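You operate a simulated robot arm through the tools that you are given. There is no shell and no other tool. Be economical: measure what you need, move in short steps, check, and stop when the job is done.

The job below is to be done with a simulated robot arm. You get a single attempt, and the scene is never put back.

Task
Work the green lid 4 times in the flap tester; flap left open means rework tray, else good tray.
Fine: lock the yellow clamp first, free it after.
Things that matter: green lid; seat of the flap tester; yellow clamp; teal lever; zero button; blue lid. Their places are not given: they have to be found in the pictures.

The check looks at the end state, three seconds after you hand in, the way a careful person would. Anything else that was tipped, shoved, dropped, spilled or broken makes it a failure. A push-on lid holds only when it is set on centred and level and pressed home; a screw cap is set on level and turned clockwise until tight.

Robot
A 6-joint arm with a two-finger parallel gripper, fixed in place. Base frame: the origin is at the foot of the arm, x ahead of it, y to its left, z up; the work surface is at about z = 0.84. Units: m, degrees, N and s.
With the tool pointing down near the work surface it reaches from about 0.26 to 0.68 m from the base axis. Its first joint turns from -66.0 to 66.0 degrees. Payload 2.9 kg.
Tool frame: the origin (TCP) lies between the finger pads and is the grasp point; the fingertips stand 0.03 m ahead of it; z points along the fingers, y is the line along which they close. The gripper opens to 0.11 m. The fingers are 0.02 m wide and 0.01 m thick; the gripper's body (0.048 by 0.112 m) begins 0.055 m behind the TCP.
Orientation is told as [roll, pitch, yaw] about the base's x, y, z axes, in that order, counted from this pose: with the fingers straight down and closing along the base's y, the tool's x points along the base's -x, its y along +y and its z along -z.

Tools
- The arm moves only by the tool drive_tool. Its argument "increments" is a list of rows, each a list of 7 numbers: the shift along the tool's x, y, z in units of 40 mm (1.0 is 40 mm), then the turn, a rotation vector about the tool's x, y, z in units of 6 degrees (1.0 is 6 degrees), then the opening, from 0 (shut) to 1 (fully open). In form: [[tx, ty, tz, wx, wy, wz, hand], ...]. A call has 1 to 10 rows; each row shifts and turns the commanded pose from where the row before left it, along the tool's axes as they then stand. A call with a number of a shift or a turn outside -1 to 1 is refused whole. Each row takes 0.2 s and may step no farther than 0.05 m and 8.6 degrees from the row before; otherwise, or with a gripper value out of range, the whole call is refused. Where a pose cannot be reached the arm comes as near as it can. A force on the tool above 40 N (or 10 N above the force at the start of the call, whichever is more), or a blocked arm, ends the call early, and 0.2 s more pass. The fingers move at their own pace (about 0.108 m/s each) and stop on an object; they squeeze with about 22 N. The grip force told is the motor's: it shows also when the fingers shut on nothing. Time passes only in rows, and 0.2 s behind the last, so rows that do not move let the fingers close. It gives the time, the measured TCP pose, the force on the tool (base axes), the opening and the grip force at its end, in the units of the frame above (readings bear some noise).
- Cameras (640 x 400 px; columns grow to the right, rows downward): "scene" is fixed at [0.0642, 0.418, 1.3986]; the picture's right is [-0.88, -0.47, 0.00], its down [-0.21, 0.39, -0.90] and it looks along [0.42, -0.79, -0.44] (base axes); focal length 314 px, centre (320, 200). "wrist" rides on the gripper at [0.072, 0.017, -0.103] in the tool frame; the picture's right is [-0.23, 0.97, 0.00], its down [-0.76, -0.18, -0.62] and it looks along [-0.61, -0.14, 0.78] (tool axes); focal length 222 px, centre (320, 200).
- camera(camera): a new picture of that camera. It takes no simulated time.
- probe_pixels(camera, pixels): there is no depth. For up to 12 entries [column, row, z] of the newest picture of that camera ("zoom" is the newest enlarged one), the place [x, y] in the base frame at which the ray of that pixel passes the height z, good to about 0.002 m. It takes no simulated time.
- zoom(camera, box): a new picture of the part [left, top, right, bottom] of that camera's present view, enlarged. It takes no simulated time.
- hand_in(): hands the job in; it is judged then, once.

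Work in short steps. Measure before you move; look again where a grasp or a placing could have gone wrong, and mend it. You have 80 turns and 46 pictures in all, those below and enlarged ones among them. Open the gripper and draw the arm clear of the work before you hand the job in, unless the task says otherwise; then end with one line.

The tools are called after "Request:" by a JSON object that holds its "api" and its "payload". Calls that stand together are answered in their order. drive_tool: Moves the arm, as the interface text tells. Its arguments: {"type":"object","properties":{"increments":{"type":"array","items":{"type":"array","items":{"type":"number"}}}},"required":["increments"]} The other tools are called the same way: camera (camera) takes a picture; probe_pixels (camera, pixels) gives the place at which the rays of pixels pass given heights; zoom (camera, box) takes an enlarged picture of a part of a camera's view; hand_in () hands the job in.

At the start:

```text
clock: 0.0
position: [0.3074, -0.2639, 1.149]
tool_rot: [0.1, 0.0, 0.0]
wrist_force: [0.5, 0.3, 0.7]
finger_gap: 0.11
grip_force: 0.0
```

scene: 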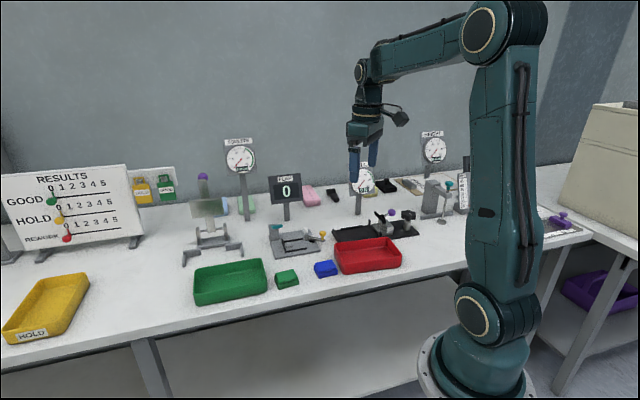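
wrist: 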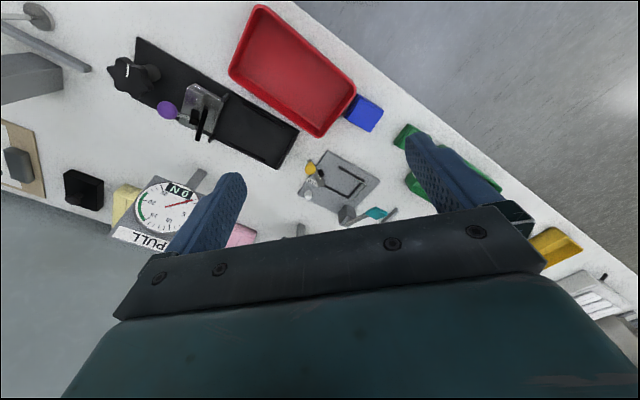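

The flap tester appears near scene (290,240), with the display "0" at (286,190). I zoom in on it and on the whole bench.

Request:
{"api": "zoom", "payload": {"camera": "scene", "box": [250, 165, 350, 295]}}

Request:
{"api": "zoom", "payload": {"camera": "wrist", "box": [280, 130, 420, 240]}}

Request:
{"api": "zoom", "payload": {"camera": "scene", "box": [0, 140, 250, 345]}}

```text
3.08 times, centred on (300, 230) of scene
```

zoom: 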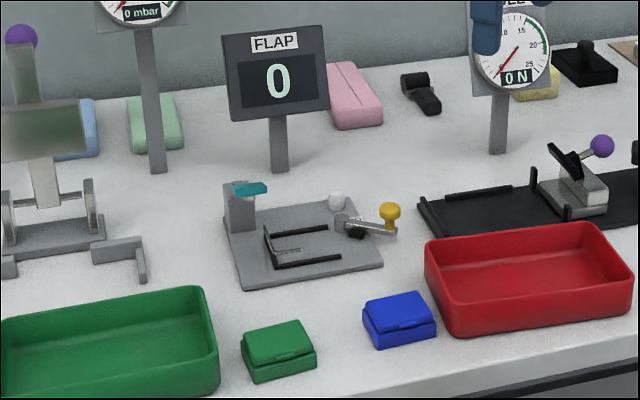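

```text
3.64 times, centred on (350, 185) of wrist
```

zoom: 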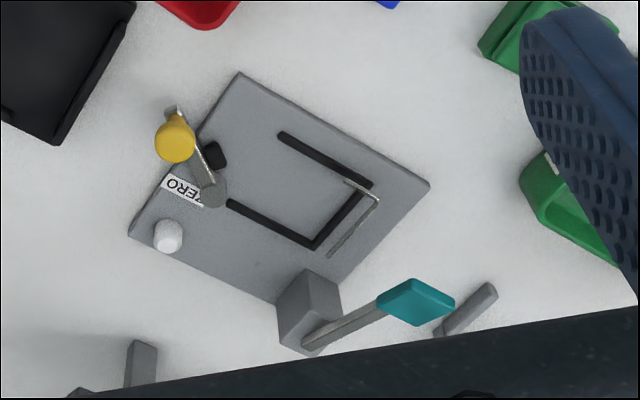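

```text
1.95 times, centred on (125, 242) of scene
```

zoom: 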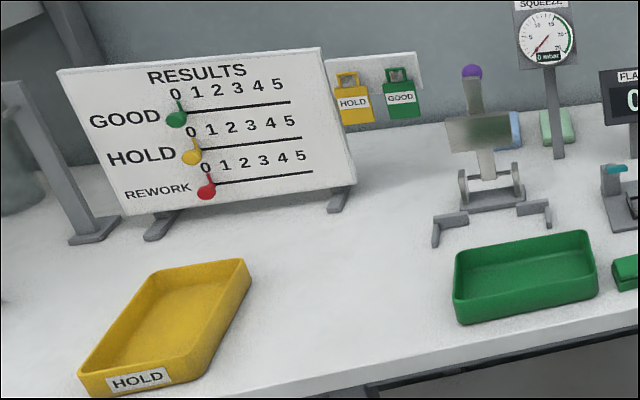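

The three trays are green, red and yellow, and the tester has a teal lever, a yellow clamp knob, a white zero button and a seat with three rails. I probe their positions from the scene and wrist pictures.

Request:
{"api": "probe_pixels", "payload": {"camera": "scene", "pixels": [[277.3, 226.1, 0.9], [342.7, 233.2, 0.88], [325.5, 230, 0.86], [295, 244.6, 0.85], [286.4, 274.5, 0.87], [346, 265.7, 0.87], [231, 280, 0.845], [368, 255, 0.845], [292, 287, 0.84], [277, 288, 0.84]]}}

Request:
{"api": "probe_pixels", "payload": {"camera": "wrist", "pixels": [[376, 213, 0.9], [318.3, 168.5, 0.88], [316.7, 195, 0.86], [347, 178, 0.85], [345, 214, 0.89], [363, 113, 0.87], [407, 137, 0.87]]}}

```text
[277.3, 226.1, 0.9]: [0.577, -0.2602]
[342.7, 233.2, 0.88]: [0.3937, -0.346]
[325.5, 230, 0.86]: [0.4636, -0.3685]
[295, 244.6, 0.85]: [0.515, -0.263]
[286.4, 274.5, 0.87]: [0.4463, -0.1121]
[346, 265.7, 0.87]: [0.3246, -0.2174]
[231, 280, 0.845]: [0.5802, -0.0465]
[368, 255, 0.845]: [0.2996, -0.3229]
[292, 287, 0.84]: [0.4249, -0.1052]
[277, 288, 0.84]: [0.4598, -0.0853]
```

```text
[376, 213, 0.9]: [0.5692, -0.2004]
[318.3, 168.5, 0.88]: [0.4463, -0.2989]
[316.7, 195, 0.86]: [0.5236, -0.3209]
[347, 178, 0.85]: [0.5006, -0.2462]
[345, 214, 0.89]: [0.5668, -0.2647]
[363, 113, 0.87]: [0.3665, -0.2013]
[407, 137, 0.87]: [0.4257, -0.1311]
```

The zoom scale was misread for some wrist pixels. I move lower for a closer view of the tester.

Request:
{"api": "drive_tool", "payload": {"increments": [[0, 0.2, 0.8, 0, 0, 0, 1], [0, 0.2, 0.8, 0, 0, 0, 1], [0, 0.2, 0.8, 0, 0, 0, 1], [0, 0.2, 0.8, 0, 0, 0, 1]]}}

Request:
{"api": "camera", "payload": {"camera": "wrist"}}

```text
clock: 1.0
position: [0.3075, -0.2307, 1.022]
tool_rot: [0.0, 0.0, 0.0]
wrist_force: [-0.1, 0.8, 0.3]
finger_gap: 0.1099
grip_force: 0.2
```

```text
40 pictures are left
```

wrist: 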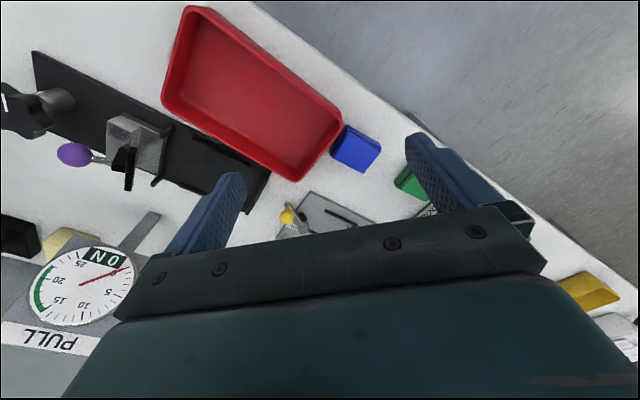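

The gripper hides the far part of the view, so I go forward 0.11 m and a little up.

Request:
{"api": "drive_tool", "payload": {"increments": [[-0.9, 0, -0.4, 0, 0, 0, 1], [-0.9, 0, -0.4, 0, 0, 0, 1], [-0.9, 0, -0.4, 0, 0, 0, 1]]}}

Request:
{"api": "camera", "payload": {"camera": "wrist"}}

Request:
{"api": "zoom", "payload": {"camera": "wrist", "box": [240, 90, 400, 190]}}

```text
clock: 1.8
position: [0.4165, -0.2309, 1.0699]
tool_rot: [-0.1, 0.0, 0.0]
wrist_force: [-0.1, -1.3, 0.4]
finger_gap: 0.1101
grip_force: 0.1
```

```text
39 pictures are left
```

wrist: 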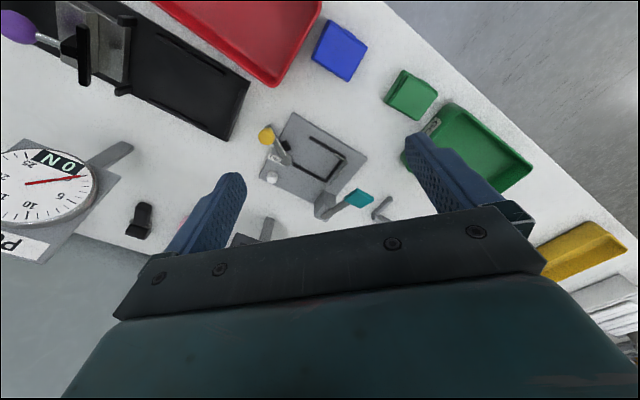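

```text
4.00 times, centred on (320, 140) of wrist
```

zoom: 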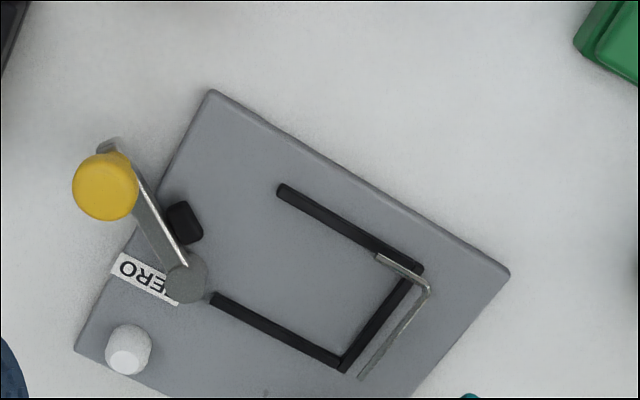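

Now a clear view. I probe the key points in the enlarged picture and zoom on the teal lever and lids.

Request:
{"api": "probe_pixels", "payload": {"camera": "zoom", "pixels": [[105, 187, 0.89], [187, 282, 0.87], [183, 222, 0.86], [128, 350, 0.865], [280, 190, 0.86], [418, 268, 0.86], [343, 365, 0.86], [212, 299, 0.86], [428, 287, 0.87], [362, 376, 0.87], [212, 92, 0.85], [508, 270, 0.85]]}}

Request:
{"api": "zoom", "payload": {"camera": "wrist", "box": [290, 155, 410, 230]}}

Request:
{"api": "zoom", "payload": {"camera": "wrist", "box": [300, 10, 460, 130]}}

```text
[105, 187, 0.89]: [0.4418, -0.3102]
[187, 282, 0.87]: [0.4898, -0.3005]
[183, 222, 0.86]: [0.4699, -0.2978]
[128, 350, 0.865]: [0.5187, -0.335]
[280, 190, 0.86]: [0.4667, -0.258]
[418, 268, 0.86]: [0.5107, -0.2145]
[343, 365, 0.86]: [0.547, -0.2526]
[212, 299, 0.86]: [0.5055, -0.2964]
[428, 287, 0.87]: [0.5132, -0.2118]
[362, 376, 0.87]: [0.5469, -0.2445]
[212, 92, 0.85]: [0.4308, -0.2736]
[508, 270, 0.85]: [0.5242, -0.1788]
```

```text
5.33 times, centred on (350, 192) of wrist
```

zoom: 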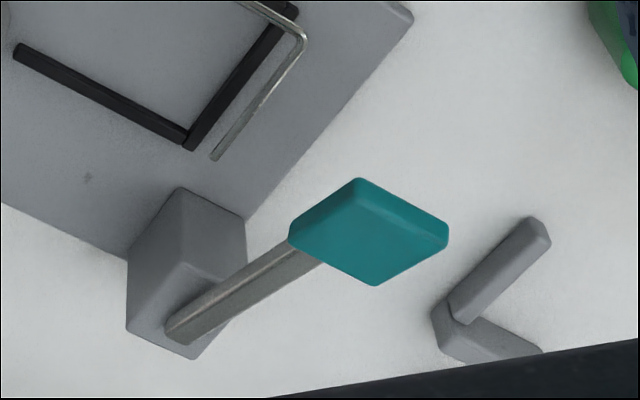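

```text
3.33 times, centred on (380, 70) of wrist
```

zoom: 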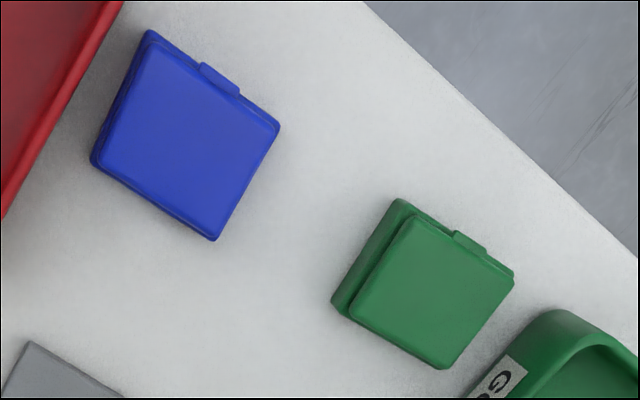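

The wire arm at the closed end of the seat looks like it lifts the lid's tab on the (-x,+y) side, which matches how the green lid already faces. I measure the lid's corners, and the lever knob and wire.

Request:
{"api": "probe_pixels", "payload": {"camera": "zoom", "pixels": [[415, 217, 0.865], [513, 278, 0.865], [440, 368, 0.865], [350, 310, 0.865], [333, 302, 0.84], [398, 200, 0.855], [470, 244, 0.86], [150, 32, 0.865], [278, 125, 0.865], [215, 238, 0.865], [95, 160, 0.865]]}}

Request:
{"api": "zoom", "payload": {"camera": "scene", "box": [255, 210, 355, 295]}}

```text
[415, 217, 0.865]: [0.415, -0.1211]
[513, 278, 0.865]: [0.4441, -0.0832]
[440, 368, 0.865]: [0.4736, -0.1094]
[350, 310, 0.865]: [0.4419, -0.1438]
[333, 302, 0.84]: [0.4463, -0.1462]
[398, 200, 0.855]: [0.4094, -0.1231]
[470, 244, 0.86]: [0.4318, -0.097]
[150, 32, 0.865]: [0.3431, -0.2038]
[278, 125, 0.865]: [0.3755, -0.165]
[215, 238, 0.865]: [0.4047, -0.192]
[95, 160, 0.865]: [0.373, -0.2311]
```

```text
4.71 times, centred on (305, 252) of scene
```

zoom: 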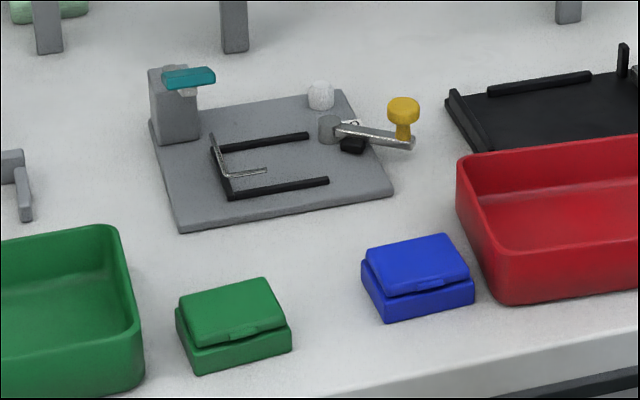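

I cross-check heights by probing the same lid corners and tester points in the enlarged scene picture.

Request:
{"api": "probe_pixels", "payload": {"camera": "zoom", "pixels": [[190, 345, 0.865], [287, 318, 0.865], [265, 278, 0.865], [180, 300, 0.865], [196, 373, 0.84], [290, 351, 0.84], [404, 106, 0.89], [320, 88, 0.865], [190, 75, 0.91], [330, 120, 0.87], [230, 198, 0.85], [328, 184, 0.855]]}}

Request:
{"api": "probe_pixels", "payload": {"camera": "wrist", "pixels": [[266, 137, 0.89], [272, 178, 0.865], [359, 198, 0.91], [315, 105, 0.84], [340, 76, 0.84], [419, 200, 0.84]]}}

```text
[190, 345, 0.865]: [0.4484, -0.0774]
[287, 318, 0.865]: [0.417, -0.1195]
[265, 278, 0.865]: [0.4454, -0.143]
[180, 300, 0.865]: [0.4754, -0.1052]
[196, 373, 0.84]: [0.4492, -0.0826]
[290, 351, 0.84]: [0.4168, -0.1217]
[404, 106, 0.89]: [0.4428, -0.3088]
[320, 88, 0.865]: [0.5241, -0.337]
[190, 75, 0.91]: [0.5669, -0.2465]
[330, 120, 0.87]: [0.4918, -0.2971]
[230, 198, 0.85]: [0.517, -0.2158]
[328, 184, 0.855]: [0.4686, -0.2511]
```

```text
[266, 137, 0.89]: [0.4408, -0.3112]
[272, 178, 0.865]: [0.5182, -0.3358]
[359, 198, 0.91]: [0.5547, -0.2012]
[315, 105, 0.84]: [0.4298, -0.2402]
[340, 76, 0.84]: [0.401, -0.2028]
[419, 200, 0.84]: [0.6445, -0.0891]
```

Lid top is at about z=0.865, centred near (0.445,-0.113), yaw ~50°. I move closer over the tester for a finer view of the wire and seat.

Request:
{"api": "drive_tool", "payload": {"increments": [[-0.7, 0, 0.7, 0, 0, 0, 1], [-0.7, 0, 0.7, 0, 0, 0, 1], [-0.6, 0, 0.6, 0, 0, 0, 1]]}}

Request:
{"api": "camera", "payload": {"camera": "wrist"}}

```text
clock: 2.6
position: [0.4952, -0.2295, 0.9916]
tool_rot: [0.0, -0.1, 0.0]
wrist_force: [-0.6, -0.2, -0.3]
finger_gap: 0.1102
grip_force: 0.0
```

```text
34 pictures are left
```

wrist: 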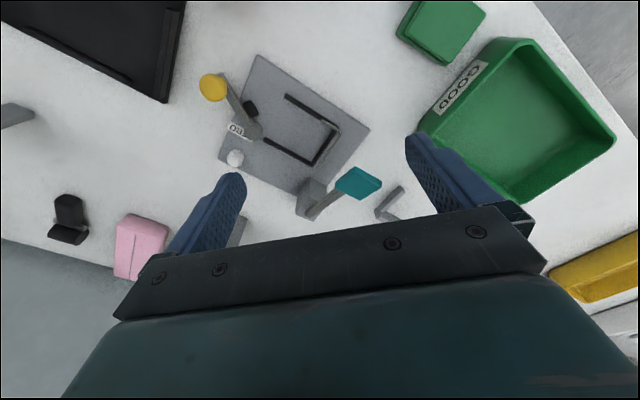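

Request:
{"api": "zoom", "payload": {"camera": "wrist", "box": [190, 45, 390, 225]}}

Request:
{"api": "zoom", "payload": {"camera": "wrist", "box": [260, 75, 360, 175]}}

```text
2.22 times, centred on (290, 135) of wrist
```

zoom: 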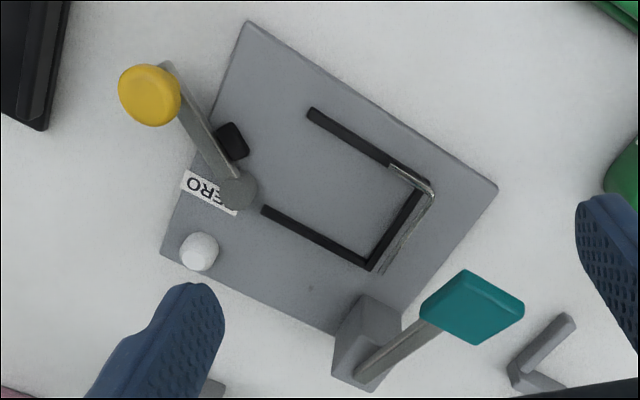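

```text
4.00 times, centred on (310, 125) of wrist
```

zoom: 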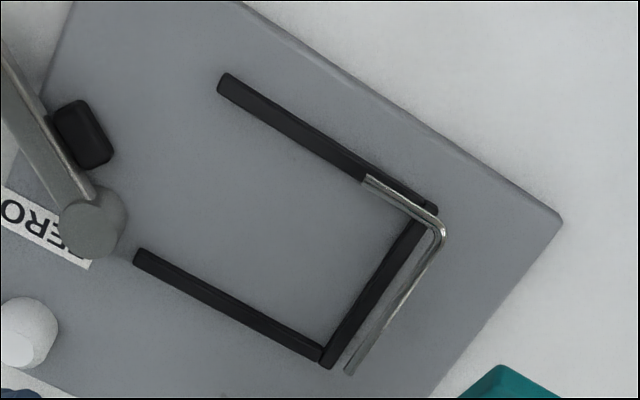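

The wire arm lies just over the tab-side rail. I probe the rails' inner edges and the wire.

Request:
{"api": "probe_pixels", "payload": {"camera": "zoom", "pixels": [[228, 78, 0.855], [432, 210, 0.855], [326, 362, 0.855], [140, 255, 0.855], [365, 180, 0.865], [440, 225, 0.865], [350, 370, 0.865], [365, 180, 0.87], [440, 225, 0.87], [85, 135, 0.86], [95, 220, 0.88]]}}

Request:
{"api": "zoom", "payload": {"camera": "scene", "box": [270, 215, 350, 265]}}

```text
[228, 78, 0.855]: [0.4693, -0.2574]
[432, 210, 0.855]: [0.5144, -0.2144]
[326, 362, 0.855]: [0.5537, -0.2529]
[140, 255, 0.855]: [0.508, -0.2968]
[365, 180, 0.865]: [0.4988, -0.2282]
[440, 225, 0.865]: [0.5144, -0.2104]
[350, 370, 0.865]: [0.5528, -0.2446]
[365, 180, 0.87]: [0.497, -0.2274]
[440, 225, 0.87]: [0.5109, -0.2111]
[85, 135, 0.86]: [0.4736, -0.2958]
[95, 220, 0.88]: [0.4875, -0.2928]
```

```text
8.00 times, centred on (310, 240) of scene
```

zoom: 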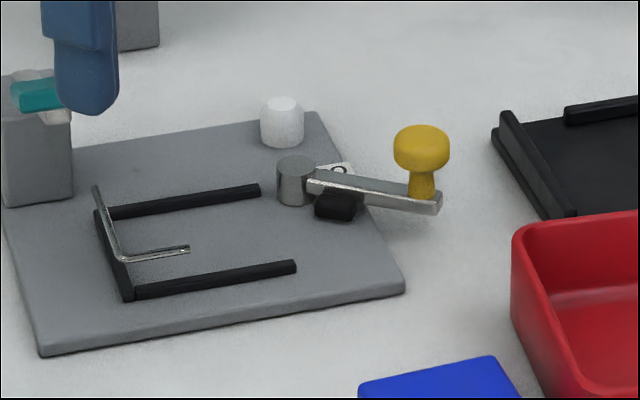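

I triangulate wire and rails with the scene zoom.

Request:
{"api": "probe_pixels", "payload": {"camera": "zoom", "pixels": [[120, 260, 0.87], [188, 249, 0.87], [95, 188, 0.87], [120, 260, 0.88], [188, 249, 0.88], [128, 295, 0.85], [295, 265, 0.855], [258, 188, 0.855], [98, 212, 0.855], [282, 110, 0.875], [295, 165, 0.88], [422, 140, 0.9]]}}

```text
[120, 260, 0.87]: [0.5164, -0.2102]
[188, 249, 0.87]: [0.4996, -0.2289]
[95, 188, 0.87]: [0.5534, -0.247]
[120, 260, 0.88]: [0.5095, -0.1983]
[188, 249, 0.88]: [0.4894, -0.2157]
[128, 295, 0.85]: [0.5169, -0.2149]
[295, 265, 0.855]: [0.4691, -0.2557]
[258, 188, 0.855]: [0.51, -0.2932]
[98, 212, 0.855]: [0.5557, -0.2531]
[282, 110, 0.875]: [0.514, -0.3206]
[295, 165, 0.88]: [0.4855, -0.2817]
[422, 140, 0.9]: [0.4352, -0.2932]
```

Wire at z≈0.868, rails' top ≈0.855, seat yaw ≈43.5°. Next I triangulate the teal paddle, using the current pictures at several heights.

Request:
{"api": "camera", "payload": {"camera": "scene"}}

Request:
{"api": "probe_pixels", "payload": {"camera": "wrist", "pixels": [[358.5, 183, 0.89], [358.5, 183, 0.9], [358.5, 183, 0.92], [353, 151, 0.87], [420, 3, 0.865], [485, 5, 0.865], [445, 62, 0.84], [397, 33, 0.84]]}}

Request:
{"api": "probe_pixels", "payload": {"camera": "scene", "pixels": [[277.4, 225.7, 0.88], [277.4, 225.7, 0.89], [277.4, 225.7, 0.9]]}}

```text
30 pictures are left
```

scene: 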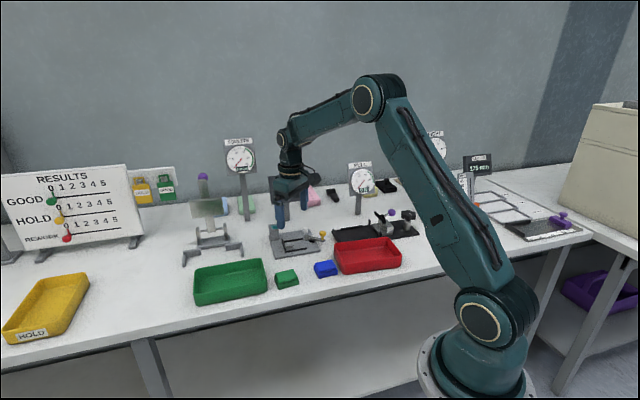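

```text
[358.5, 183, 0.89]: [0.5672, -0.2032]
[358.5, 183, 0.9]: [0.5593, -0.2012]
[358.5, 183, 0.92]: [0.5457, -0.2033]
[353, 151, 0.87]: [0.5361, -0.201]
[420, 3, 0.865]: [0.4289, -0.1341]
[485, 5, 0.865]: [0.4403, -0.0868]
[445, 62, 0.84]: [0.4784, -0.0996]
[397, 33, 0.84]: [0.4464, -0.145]
```

```text
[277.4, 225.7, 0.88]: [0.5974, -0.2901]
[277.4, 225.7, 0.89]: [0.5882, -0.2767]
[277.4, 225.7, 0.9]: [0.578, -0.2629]
```

Paddle triangulates near (0.532,-0.204,0.944), which is surprising, so I check the block and lever root too with a zoom on it.

Request:
{"api": "zoom", "payload": {"camera": "wrist", "box": [295, 150, 405, 225]}}

Request:
{"api": "zoom", "payload": {"camera": "scene", "box": [255, 205, 320, 265]}}

```text
5.33 times, centred on (350, 188) of wrist
```

zoom: 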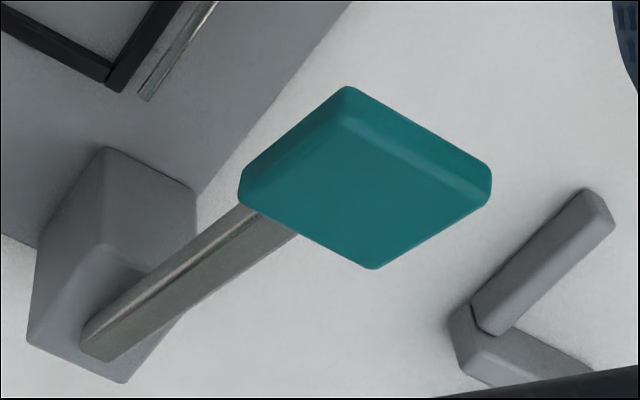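

```text
6.67 times, centred on (288, 235) of scene
```

zoom: 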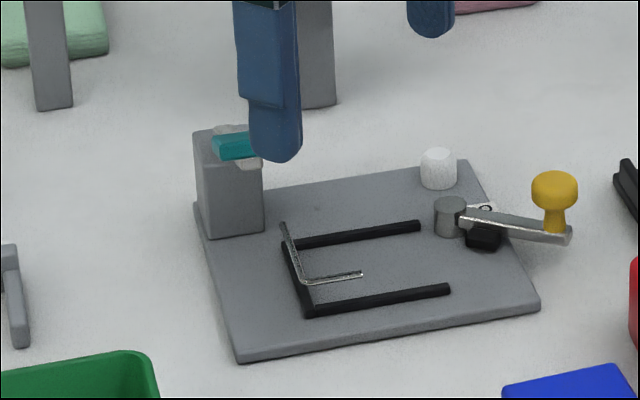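

I probe the block's base/top corners to fix its height, in both pictures.

Request:
{"api": "probe_pixels", "payload": {"camera": "wrist", "pixels": [[309.7, 178, 0.85], [309, 196, 0.9], [309, 196, 0.92], [326.6, 186, 0.85], [310, 217, 0.93], [356, 164, 0.94], [383, 182, 0.94], [360, 200, 0.94], [335, 181, 0.94], [355, 185.5, 0.94]]}}

Request:
{"api": "probe_pixels", "payload": {"camera": "zoom", "pixels": [[213, 238, 0.85], [263, 228, 0.85], [205, 141, 0.92], [205, 141, 0.9], [265, 160, 0.9], [213, 150, 0.94], [233, 158, 0.94], [438, 155, 0.87], [555, 180, 0.9], [450, 200, 0.88]]}}

```text
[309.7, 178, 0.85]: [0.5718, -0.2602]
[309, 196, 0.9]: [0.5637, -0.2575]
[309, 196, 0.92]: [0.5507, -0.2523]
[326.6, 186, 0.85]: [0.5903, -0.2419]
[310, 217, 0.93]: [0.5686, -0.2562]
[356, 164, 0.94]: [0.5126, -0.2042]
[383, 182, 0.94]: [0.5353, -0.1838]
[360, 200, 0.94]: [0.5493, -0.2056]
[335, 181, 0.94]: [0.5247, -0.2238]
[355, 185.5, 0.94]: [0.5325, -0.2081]
```

```text
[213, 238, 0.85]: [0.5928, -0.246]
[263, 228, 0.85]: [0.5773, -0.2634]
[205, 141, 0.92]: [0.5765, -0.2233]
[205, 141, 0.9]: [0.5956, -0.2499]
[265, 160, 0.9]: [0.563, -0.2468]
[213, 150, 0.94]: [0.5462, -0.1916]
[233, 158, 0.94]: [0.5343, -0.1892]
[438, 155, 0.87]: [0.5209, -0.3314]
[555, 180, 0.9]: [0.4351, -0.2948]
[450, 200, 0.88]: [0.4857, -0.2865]
```

Block top is at z≈0.892 and the lever rises to the paddle at (0.532,-0.205,0.943), so it works by pressing the paddle down. Now I go over the green lid and turn the tool 50° to look at it.

Request:
{"api": "drive_tool", "payload": {"increments": [[0.3, 0.5, -0.3, 0, 0, 0, 1], [0.3, 0.8, 0, 0, 0, 0, 1], [0.35, 0.8, 0, 0, 0, 0, 1], [0.3, 0.8, 0, 0, 0, 0, 1]]}}

Request:
{"api": "drive_tool", "payload": {"increments": [[0, 0, 0, 0, 0, -0.926, 1], [0, 0, 0, 0, 0, -0.926, 1], [0, 0, 0, 0, 0, -0.926, 1], [0, 0, 0, 0, 0, -0.926, 1], [0, 0, 0, 0, 0, -0.926, 1], [0, 0, 0, 0, 0, -0.926, 1], [0, 0, 0, 0, 0, -0.926, 1], [0, 0, 0, 0, 0, -0.926, 1], [0, 0, 0, 0, 0, -0.926, 1]]}}

Request:
{"api": "zoom", "payload": {"camera": "wrist", "box": [240, 50, 400, 150]}}

```text
clock: 3.6
position: [0.445, -0.1126, 1.0022]
tool_rot: [0.0, 0.0, 0.0]
wrist_force: [-0.1, 0.0, 0.1]
finger_gap: 0.1098
grip_force: 0.2
```

```text
clock: 5.6
position: [0.4452, -0.1151, 1.0008]
tool_rot: [0.0, 0.1, 50.0]
wrist_force: [0.4, 0.9, -0.1]
finger_gap: 0.1101
grip_force: 0.1
```

```text
4.00 times, centred on (320, 100) of wrist
```

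zoom: 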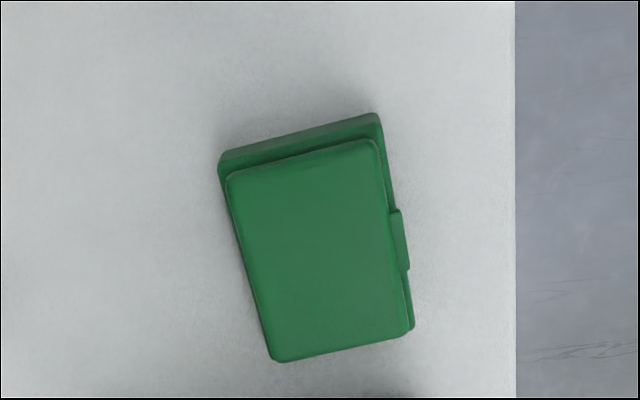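

Clear view of the lid with the tab on the right. I probe its corners.

Request:
{"api": "probe_pixels", "payload": {"camera": "zoom", "pixels": [[228, 178, 0.865], [373, 141, 0.865], [407, 332, 0.865], [272, 360, 0.865], [220, 163, 0.853], [379, 118, 0.853], [413, 326, 0.853], [268, 355, 0.853], [400, 213, 0.858], [409, 268, 0.858], [219, 155, 0.845]]}}

```text
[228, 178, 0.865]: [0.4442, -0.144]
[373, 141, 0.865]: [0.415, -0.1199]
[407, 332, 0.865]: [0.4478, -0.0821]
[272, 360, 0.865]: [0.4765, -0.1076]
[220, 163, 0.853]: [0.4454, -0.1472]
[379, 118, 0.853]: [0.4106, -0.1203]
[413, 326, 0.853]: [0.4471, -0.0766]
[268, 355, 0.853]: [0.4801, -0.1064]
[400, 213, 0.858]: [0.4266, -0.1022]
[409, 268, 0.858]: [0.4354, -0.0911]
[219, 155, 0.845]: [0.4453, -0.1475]
```

Body measures about 55×44.5 mm at centre (0.446,-0.113), yaw 50°, with the tab on the +n side just ahead of centre. I grip across the short width, 15 mm behind centre so the fingers miss the tab; first lower.

Request:
{"api": "drive_tool", "payload": {"increments": [[0.317, 0.03, 0.6, 0, 0, 0, 0.75], [0, 0, 0.8, 0, 0, 0, 0.75], [0, 0, 0.8, 0, 0, 0, 0.75], [0, 0, 0.5, 0, 0, 0, 0.75]]}}

Request:
{"api": "camera", "payload": {"camera": "wrist"}}

```text
clock: 6.6
position: [0.4376, -0.1239, 0.8942]
tool_rot: [-0.1, 0.0, 50.1]
wrist_force: [0.0, 0.0, 0.0]
finger_gap: 0.0824
grip_force: 0.1
```

```text
26 pictures are left
```

wrist: 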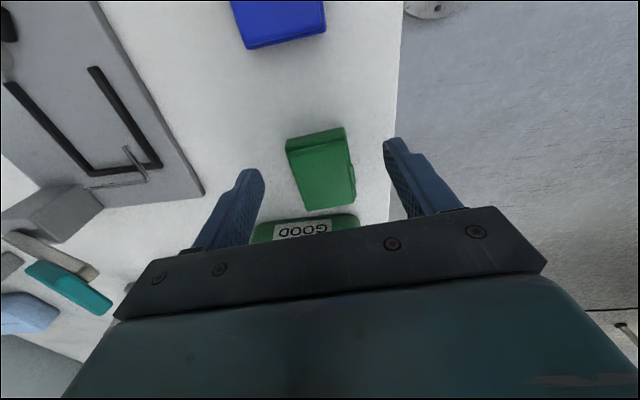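

The lid sits between the fingers. I lower 15 mm more and close.

Request:
{"api": "drive_tool", "payload": {"increments": [[0, 0, 0.38, 0, 0, 0, 0.75], [0, 0, 0, 0, 0, 0, 0.5], [0, 0, 0, 0, 0, 0, 0.3], [0, 0, 0, 0, 0, 0, 0.3], [0, 0, 0, 0, 0, 0, 0.3]]}}

Request:
{"api": "zoom", "payload": {"camera": "wrist", "box": [220, 100, 420, 225]}}

```text
clock: 7.8
position: [0.4393, -0.1242, 0.8798]
tool_rot: [-0.1, 0.0, 50.0]
wrist_force: [-0.2, -0.4, 0.0]
finger_gap: 0.0427
grip_force: 22.2
```

```text
3.20 times, centred on (320, 162) of wrist
```

zoom: 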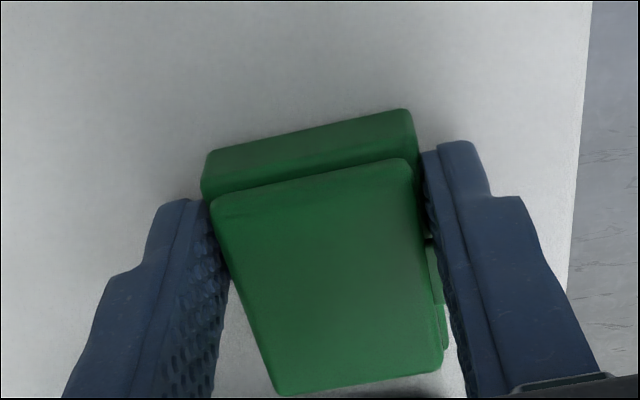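

Grip at 42.7 mm gap, good. I lift, rotate −6.5° to the seat's yaw and carry it above the seat.

Request:
{"api": "drive_tool", "payload": {"increments": [[0, 0, -0.6, 0, 0, 0, 0.3], [0, 0, -0.8, 0, 0, 0, 0.3], [0, 0, -0.8, 0, 0, 0, 0.3], [0, 0, -0.8, 0, 0, 0.54, 0.3], [0, 0, 0, 0, 0, 0.54, 0.3], [0.3225, -0.908, 0, 0, 0, 0, 0.3], [0.3225, -0.908, 0, 0, 0, 0, 0.3], [0.3225, -0.908, 0, 0, 0, 0, 0.3], [0.3225, -0.908, 0, 0, 0, 0, 0.3]]}}

Request:
{"api": "camera", "payload": {"camera": "wrist"}}

Request:
{"api": "zoom", "payload": {"camera": "scene", "box": [245, 185, 355, 270]}}

```text
clock: 9.8
position: [0.4971, -0.2656, 0.9977]
tool_rot: [0.0, 0.0, 43.5]
wrist_force: [-0.6, -0.6, -0.6]
finger_gap: 0.0424
grip_force: 21.9
```

```text
24 pictures are left
```

wrist: 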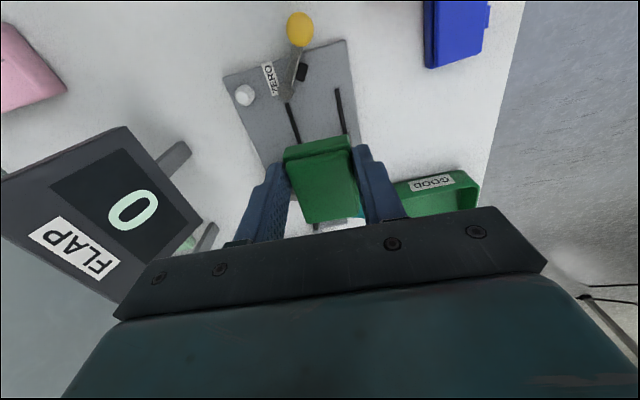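

```text
4.71 times, centred on (300, 228) of scene
```

zoom: 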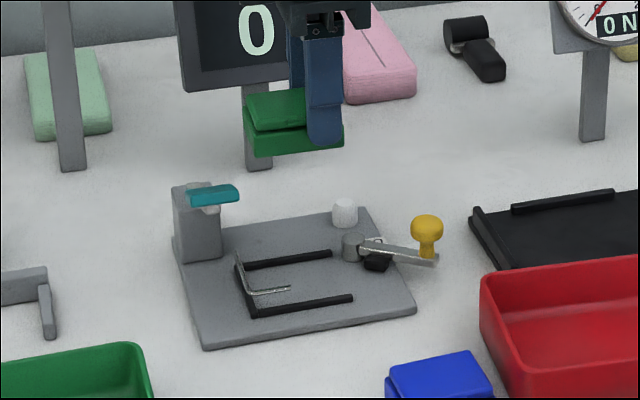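

Lid is held level; TCP is a few mm short. I let it settle and probe the held lid and the seat rails in this wrist view.

Request:
{"api": "drive_tool", "payload": {"increments": [[0, 0, 0.1, 0, 0, 0, 0.3], [0, 0, 0, 0, 0, 0, 0.3]]}}

Request:
{"api": "zoom", "payload": {"camera": "wrist", "box": [220, 80, 420, 230]}}

```text
clock: 10.4
position: [0.4986, -0.2642, 0.9947]
tool_rot: [-0.1, 0.0, 43.5]
wrist_force: [-0.7, -0.2, 0.5]
finger_gap: 0.0424
grip_force: 22.3
```

```text
2.67 times, centred on (320, 155) of wrist
```

zoom: 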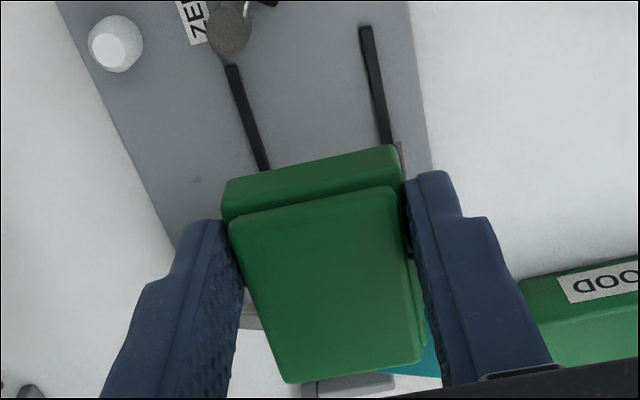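

I probe the held lid's corners and rail ends.

Request:
{"api": "probe_pixels", "payload": {"camera": "zoom", "pixels": [[230, 222, 0.979], [393, 187, 0.979], [420, 360, 0.979], [288, 383, 0.979], [223, 183, 0.955], [394, 146, 0.955], [232, 68, 0.855], [366, 28, 0.855], [267, 166, 0.855], [386, 140, 0.855]]}}

```text
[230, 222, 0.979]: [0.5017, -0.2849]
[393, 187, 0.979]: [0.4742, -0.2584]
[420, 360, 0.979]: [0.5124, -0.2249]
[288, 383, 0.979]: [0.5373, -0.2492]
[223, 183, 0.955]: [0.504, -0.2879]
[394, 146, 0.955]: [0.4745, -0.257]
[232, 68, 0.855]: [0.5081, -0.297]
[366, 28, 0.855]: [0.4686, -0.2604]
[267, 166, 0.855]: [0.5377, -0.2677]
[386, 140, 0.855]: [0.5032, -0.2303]
```

Lid needs +2.2 mm along u and −4.3 mm along n to be centred on the seat. I correct and lower to just above the rails.

Request:
{"api": "drive_tool", "payload": {"increments": [[-0.055, -0.108, 0.6, 0, 0, 0, 0.3], [0, 0, 0.6, 0, 0, 0, 0.3], [0, 0, 0.6, 0, 0, 0, 0.3], [0, 0, 0, 0, 0, 0, 0.3]]}}

Request:
{"api": "zoom", "payload": {"camera": "wrist", "box": [220, 80, 420, 230]}}

Request:
{"api": "zoom", "payload": {"camera": "scene", "box": [260, 200, 340, 260]}}

```text
clock: 11.4
position: [0.5051, -0.2654, 0.9223]
tool_rot: [0.0, 0.0, 43.7]
wrist_force: [-0.6, 0.3, -0.3]
finger_gap: 0.0426
grip_force: 22.1
```

```text
2.67 times, centred on (320, 155) of wrist
```

zoom: 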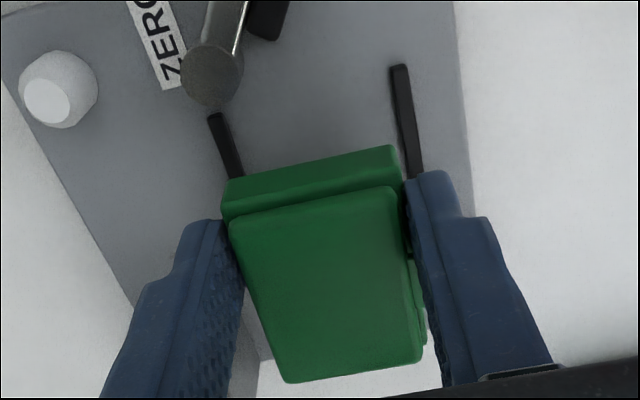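

```text
6.67 times, centred on (300, 230) of scene
```

zoom: 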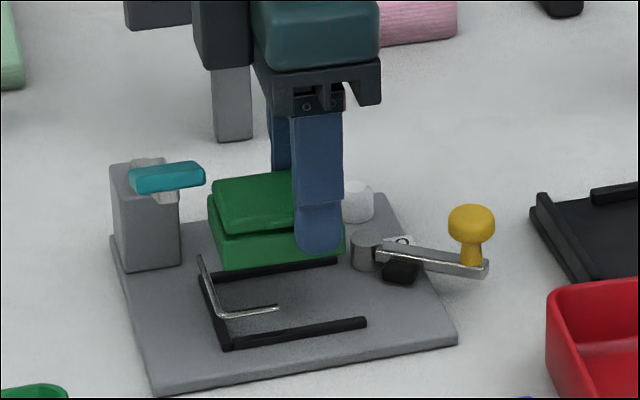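

Now I probe the rails' ends and the lid's lower edge from this closer view.

Request:
{"api": "probe_pixels", "payload": {"camera": "wrist", "pixels": [[279.9, 123.3, 0.855], [350, 105.4, 0.855], [289, 146, 0.855], [356, 144.5, 0.855], [283.7, 148.6, 0.8825], [348, 134.7, 0.8825], [286.3, 163, 0.9075], [347.3, 150, 0.9075], [357, 215, 0.9075], [308, 223.5, 0.9075]]}}

Request:
{"api": "probe_pixels", "payload": {"camera": "zoom", "pixels": [[225, 345, 0.855], [362, 323, 0.855], [335, 261, 0.855], [222, 316, 0.868], [278, 308, 0.868], [222, 270, 0.8825], [345, 255, 0.8825]]}}

```text
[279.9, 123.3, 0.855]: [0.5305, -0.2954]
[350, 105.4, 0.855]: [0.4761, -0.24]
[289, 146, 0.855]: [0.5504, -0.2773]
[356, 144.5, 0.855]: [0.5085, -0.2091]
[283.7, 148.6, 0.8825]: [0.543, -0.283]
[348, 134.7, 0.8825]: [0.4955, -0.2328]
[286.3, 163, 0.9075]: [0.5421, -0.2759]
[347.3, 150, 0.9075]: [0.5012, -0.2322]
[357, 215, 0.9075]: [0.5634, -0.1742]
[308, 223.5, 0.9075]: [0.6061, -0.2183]
```

```text
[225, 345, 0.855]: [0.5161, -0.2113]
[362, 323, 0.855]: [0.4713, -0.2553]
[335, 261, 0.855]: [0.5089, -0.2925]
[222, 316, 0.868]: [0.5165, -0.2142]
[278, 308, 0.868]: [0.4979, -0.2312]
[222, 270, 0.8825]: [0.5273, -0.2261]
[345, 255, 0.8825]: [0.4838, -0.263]
```

Those raw wrist probes referred to an older picture, so I take a new wrist picture and probe that.

Request:
{"api": "camera", "payload": {"camera": "wrist"}}

Request:
{"api": "probe_pixels", "payload": {"camera": "wrist", "pixels": [[279.9, 123.3, 0.855], [350, 105.4, 0.855], [289, 146, 0.855], [356, 144.5, 0.855], [283.7, 148.6, 0.8825], [348, 134.7, 0.8825], [286.3, 163, 0.9075], [347.3, 150, 0.9075], [357, 215, 0.9075], [308, 223.5, 0.9075], [302.3, 210, 0.868]]}}

Request:
{"api": "probe_pixels", "payload": {"camera": "zoom", "pixels": [[320, 254, 0.892], [220, 222, 0.9], [228, 232, 0.905], [240, 348, 0.85]]}}

```text
19 pictures are left
```

wrist: 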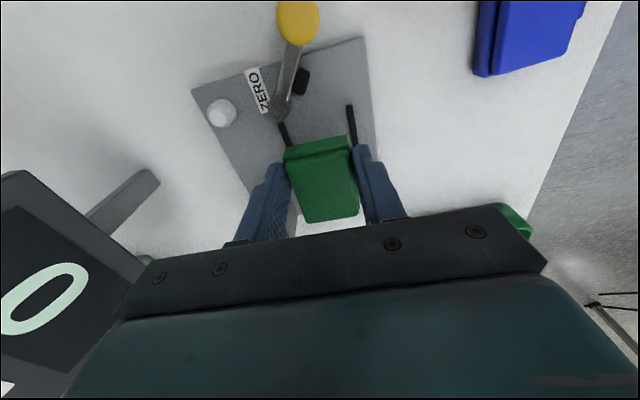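

```text
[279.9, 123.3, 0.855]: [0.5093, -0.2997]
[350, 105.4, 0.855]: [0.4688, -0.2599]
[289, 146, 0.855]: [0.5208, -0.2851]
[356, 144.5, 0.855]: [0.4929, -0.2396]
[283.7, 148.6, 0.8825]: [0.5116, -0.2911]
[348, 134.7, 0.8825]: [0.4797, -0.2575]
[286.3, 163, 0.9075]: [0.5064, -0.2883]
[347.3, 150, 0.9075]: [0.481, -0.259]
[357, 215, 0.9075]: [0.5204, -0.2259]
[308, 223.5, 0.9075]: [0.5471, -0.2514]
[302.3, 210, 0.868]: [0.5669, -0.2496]
```

```text
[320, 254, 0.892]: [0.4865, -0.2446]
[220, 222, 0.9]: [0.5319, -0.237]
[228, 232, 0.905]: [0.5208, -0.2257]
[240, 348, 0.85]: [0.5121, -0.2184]
```

Wrist readings show the lid centred across the seat; I back it off 2.5 mm along u for clearance and lower gently in small steps.

Request:
{"api": "drive_tool", "payload": {"increments": [[0.0625, 0, 0, 0, 0, 0, 0.3], [0, 0, 0.2, 0, 0, 0, 0.3], [0, 0, 0.2, 0, 0, 0, 0.3], [0, 0, 0.1, 0, 0, 0, 0.3], [0, 0, 0, 0, 0, 0, 0.3]]}}

Request:
{"api": "zoom", "payload": {"camera": "wrist", "box": [220, 80, 420, 230]}}

Request:
{"api": "zoom", "payload": {"camera": "scene", "box": [260, 200, 340, 260]}}

```text
clock: 12.6
position: [0.5021, -0.2676, 0.9032]
tool_rot: [0.0, 0.0, 43.7]
wrist_force: [-0.3, -0.4, -1.0]
finger_gap: 0.0428
grip_force: 22.0
```

```text
2.67 times, centred on (320, 155) of wrist
```

zoom: 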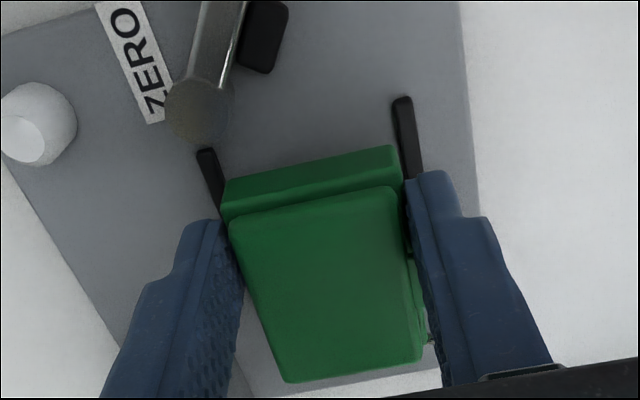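

```text
6.67 times, centred on (300, 230) of scene
```

zoom: 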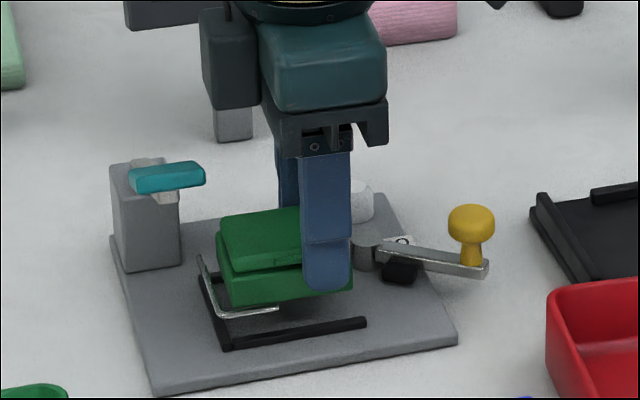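

Well aligned with both rails; the hook passes on the tab side. I lower the remaining ~13 mm in small steps watching force.

Request:
{"api": "drive_tool", "payload": {"increments": [[0, 0, 0.1, 0, 0, 0, 0.3], [0, 0, 0.08, 0, 0, 0, 0.3], [0, 0, 0.05, 0, 0, 0, 0.3], [0, 0, 0.05, 0, 0, 0, 0.3], [0, 0, 0, 0, 0, 0, 0.3]]}}

```text
clock: 13.8
position: [0.5011, -0.2676, 0.8922]
tool_rot: [0.0, 0.0, 43.7]
wrist_force: [1.0, 0.4, -0.9]
finger_gap: 0.0424
grip_force: 22.0
```

No contact yet; a few more millimetres.

Request:
{"api": "drive_tool", "payload": {"increments": [[0, 0, 0.04, 0, 0, 0, 0.3], [0, 0, 0.04, 0, 0, 0, 0.3], [0, 0, 0, 0, 0, 0, 0.3]]}}

Request:
{"api": "zoom", "payload": {"camera": "scene", "box": [260, 200, 340, 260]}}

```text
clock: 14.6
position: [0.5009, -0.2681, 0.8886]
tool_rot: [0.0, 0.0, 43.6]
wrist_force: [0.0, 0.0, -0.2]
finger_gap: 0.0426
grip_force: 21.8
```

```text
6.67 times, centred on (300, 230) of scene
```

zoom: 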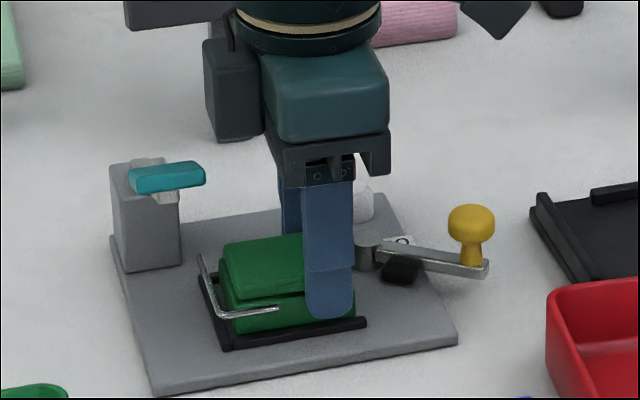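

Lid is almost down between the rails with the hook at the flap seam. Continue down until a contact force shows.

Request:
{"api": "drive_tool", "payload": {"increments": [[0, 0, 0.04, 0, 0, 0, 0.3], [0, 0, 0.04, 0, 0, 0, 0.3], [0, 0, 0, 0, 0, 0, 0.3]]}}

```text
clock: 15.4
position: [0.5013, -0.2668, 0.8867]
tool_rot: [0.0, -0.1, 43.5]
wrist_force: [-2.3, 0.2, 6.3]
finger_gap: 0.0428
grip_force: 22.0
```

Contact of 6 N: the lid is down. I open the fingers and rise, then look.

Request:
{"api": "drive_tool", "payload": {"increments": [[0, 0, 0, 0, 0, 0, 0.5], [0, 0, 0, 0, 0, 0, 0.55], [0, 0, -0.5, 0, 0, 0, 0.55], [0, 0, -0.8, 0, 0, 0, 0.55], [0, 0, -0.8, 0, 0, 0, 0.55], [0, 0, -0.8, 0, 0, 0, 0.3]]}}

Request:
{"api": "camera", "payload": {"camera": "wrist"}}

Request:
{"api": "zoom", "payload": {"camera": "scene", "box": [260, 200, 360, 270]}}

```text
clock: 16.8
position: [0.5022, -0.2659, 1.0015]
tool_rot: [0.1, 0.0, 43.7]
wrist_force: [0.0, 0.2, 0.1]
finger_gap: 0.0329
grip_force: 0.2
```

```text
15 pictures are left
```

wrist: 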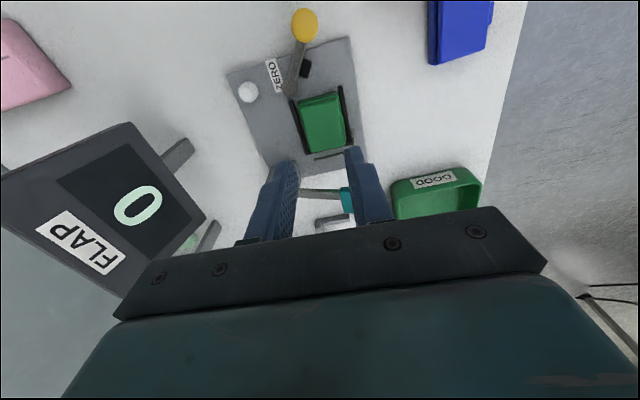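

```text
5.71 times, centred on (310, 235) of scene
```

zoom: 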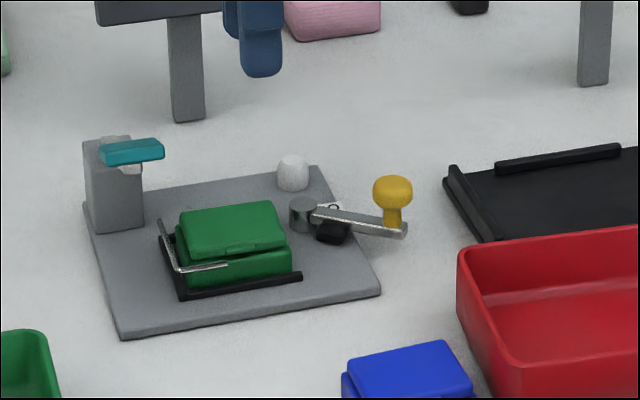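

Lid is seated with the hook under the tab. Next the clamp: pivot ≈(0.491,-0.299), knob ≈(0.442,-0.310,0.89); I close the fingers and turn the tool to yaw −15° to push the knob along its arc toward the lid.

Request:
{"api": "drive_tool", "payload": {"increments": [[0, 0, 0, 0, 0, 0.978, 0], [0, 0, 0, 0, 0, 0.978, 0], [0, 0, 0, 0, 0, 0.978, 0], [0, 0, 0, 0, 0, 0.978, 0], [0, 0, 0, 0, 0, 0.978, 0], [0, 0, 0, 0, 0, 0.978, 0], [0, 0, 0, 0, 0, 0.978, 0], [0, 0, 0, 0, 0, 0.978, 0], [0, 0, 0, 0, 0, 0.978, 0], [0, 0, 0, 0, 0, 0.978, 0]]}}

```text
clock: 19.0
position: [0.5013, -0.2676, 1.0008]
tool_rot: [0.0, 0.0, -15.3]
wrist_force: [0.8, 0.2, -0.2]
finger_gap: 0.0001
grip_force: 21.8
```

Now I move behind the knob and look before descending.

Request:
{"api": "drive_tool", "payload": {"increments": [[0.276, -0.675, 0, 0, 0, 0, 0], [0.276, -0.675, 0, 0, 0, 0, 0], [0.276, -0.675, 0, 0, 0, 0, 0], [0, 0, 0.7, 0, 0, 0, 0]]}}

Request:
{"api": "camera", "payload": {"camera": "wrist"}}

```text
clock: 20.0
position: [0.4481, -0.3357, 0.9727]
tool_rot: [0.0, 0.1, -15.0]
wrist_force: [0.2, 0.8, -0.4]
finger_gap: 0.0
grip_force: 21.9
```

```text
13 pictures are left
```

wrist: 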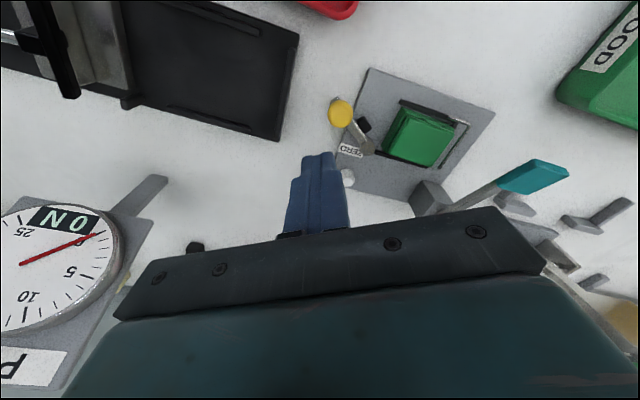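

I verify the knob, pivot and nearby black fixture's edge.

Request:
{"api": "probe_pixels", "payload": {"camera": "wrist", "pixels": [[340, 112, 0.89], [365, 147, 0.87], [347, 178, 0.87], [280, 140, 0.86], [298, 35, 0.86], [365, 123, 0.86]]}}

```text
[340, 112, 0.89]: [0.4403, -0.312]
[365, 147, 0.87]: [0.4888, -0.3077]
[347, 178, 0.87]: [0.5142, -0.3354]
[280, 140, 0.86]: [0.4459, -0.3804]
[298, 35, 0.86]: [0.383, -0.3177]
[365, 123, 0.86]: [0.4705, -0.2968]
```

Knob at about (0.441,-0.311), pivot (0.490,-0.302), black fixture clear. I descend to knob height and push the knob along the first part of its arc.

Request:
{"api": "drive_tool", "payload": {"increments": [[0, 0, 0.8, 0, 0, 0, 0], [0, 0, 0.72, 0, 0, 0, 0], [0.34, 0.057, 0, 0, 0, 0, 0], [0.1, 0.3125, 0, 0, 0, 0, 0], [0.015, 0.325, 0, 0, 0, 0, 0], [-0.07, 0.32, 0, 0, 0, 0, 0], [0, 0, 0, 0, 0, 0, 0]]}}

Request:
{"api": "zoom", "payload": {"camera": "scene", "box": [260, 200, 360, 270]}}

```text
clock: 21.6
position: [0.4442, -0.2928, 0.9109]
tool_rot: [0.0, 0.0, -15.1]
wrist_force: [0.4, -0.4, 0.7]
finger_gap: 0.0
grip_force: 21.5
```

```text
5.71 times, centred on (310, 235) of scene
```

zoom: 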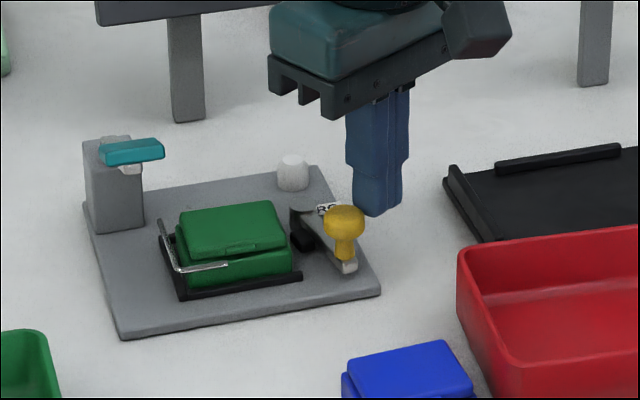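

The clamp swings freely. I continue along the arc until it stops.

Request:
{"api": "drive_tool", "payload": {"increments": [[-0.06, 0.12, 0, 0, 0, 0, 0], [-0.06, 0.12, 0, 0, 0, 0, 0], [-0.09, 0.11, 0, 0, 0, 0, 0], [-0.09, 0.11, 0, 0, 0, 0, 0], [0, 0, 0, 0, 0, 0, 0]]}}

Request:
{"api": "zoom", "payload": {"camera": "scene", "box": [260, 200, 360, 270]}}

```text
clock: 22.6
position: [0.4513, -0.2867, 0.9118]
tool_rot: [-0.5, 0.8, -16.4]
wrist_force: [-6.3, -6.8, 3.0]
finger_gap: 0.0
grip_force: 21.9
stopped in row 4: the force on the tool passed its limit (the readings are from after the stop); the commanded pose is now the measured one
```

```text
5.71 times, centred on (310, 235) of scene
```

zoom: 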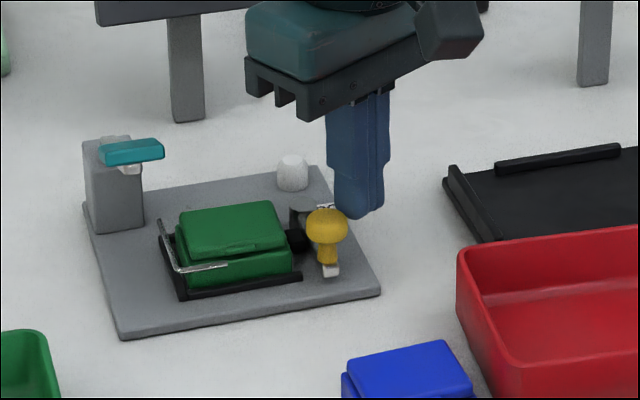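

The pad meets the lid and force rose to ~10 N, knob at about its stop. I push once more gently to make sure it is locked home.

Request:
{"api": "drive_tool", "payload": {"increments": [[-0.08, 0.12, 0, 0, 0, 0, 0], [-0.08, 0.12, 0, 0, 0, 0, 0], [0, 0, 0, 0, 0, 0, 0]]}}

```text
clock: 23.1
position: [0.4513, -0.2865, 0.9123]
tool_rot: [-0.6, 1.3, -17.4]
wrist_force: [-7.5, -7.5, 2.5]
finger_gap: 0.0002
grip_force: 21.8
stopped in row 2: the force on the tool passed its limit (the readings are from after the stop); the commanded pose is now the measured one
```

Firm stop: clamp is locked. I back off, straighten the tool and rise.

Request:
{"api": "drive_tool", "payload": {"increments": [[0, -0.3, 0, -0.1, -0.217, 0, 0], [0, 0, -0.7, 0, 0, 0.4, 0], [0, 0, -0.9, 0, 0, 0, 0], [0, 0, -0.9, 0, 0, 0, 0], [0, 0, -0.2, 0, 0, 0, 0]]}}

Request:
{"api": "camera", "payload": {"camera": "scene"}}

Request:
{"api": "probe_pixels", "payload": {"camera": "scene", "pixels": [[278.5, 227, 0.94], [278.5, 227, 0.95], [311.5, 235, 0.89]]}}

```text
clock: 24.3
position: [0.4479, -0.2954, 1.0202]
tool_rot: [-0.1, -0.1, -19.5]
wrist_force: [0.2, 1.2, 0.4]
finger_gap: 0.0
grip_force: 22.1
```

```text
10 pictures are left
```

scene: 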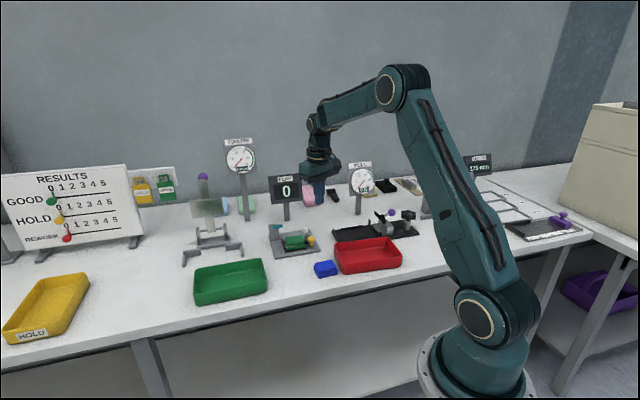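

```text
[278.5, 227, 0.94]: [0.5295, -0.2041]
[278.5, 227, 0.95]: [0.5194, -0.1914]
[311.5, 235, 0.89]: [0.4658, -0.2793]
```

Counter at 0, clamp holding. I go above the teal paddle at (0.531,-0.206) and come down to near its top.

Request:
{"api": "drive_tool", "payload": {"increments": [[-0.404, 0.93, 0, 0, 0, 0, 0], [-0.404, 0.93, 0, 0, 0, 0, 0], [-0.404, 0.93, 0, 0, 0, 0, 0], [0, 0, 0.8, 0, 0, 0, 0], [0, 0, 0, 0, 0, 0, 0]]}}

Request:
{"api": "drive_tool", "payload": {"increments": [[0, 0, 0.25, 0, 0, 0, 0], [0, 0, 0.25, 0, 0, 0, 0], [0, 0, 0, 0, 0, 0, 0]]}}

```text
clock: 25.5
position: [0.5313, -0.2064, 0.988]
tool_rot: [0.0, -0.1, -19.4]
wrist_force: [0.4, -0.3, 0.0]
finger_gap: 0.0001
grip_force: 22.5
```

```text
clock: 26.3
position: [0.5304, -0.2067, 0.9685]
tool_rot: [0.1, -0.1, -19.5]
wrist_force: [0.9, 0.8, 1.8]
finger_gap: 0.0
grip_force: 21.6
```

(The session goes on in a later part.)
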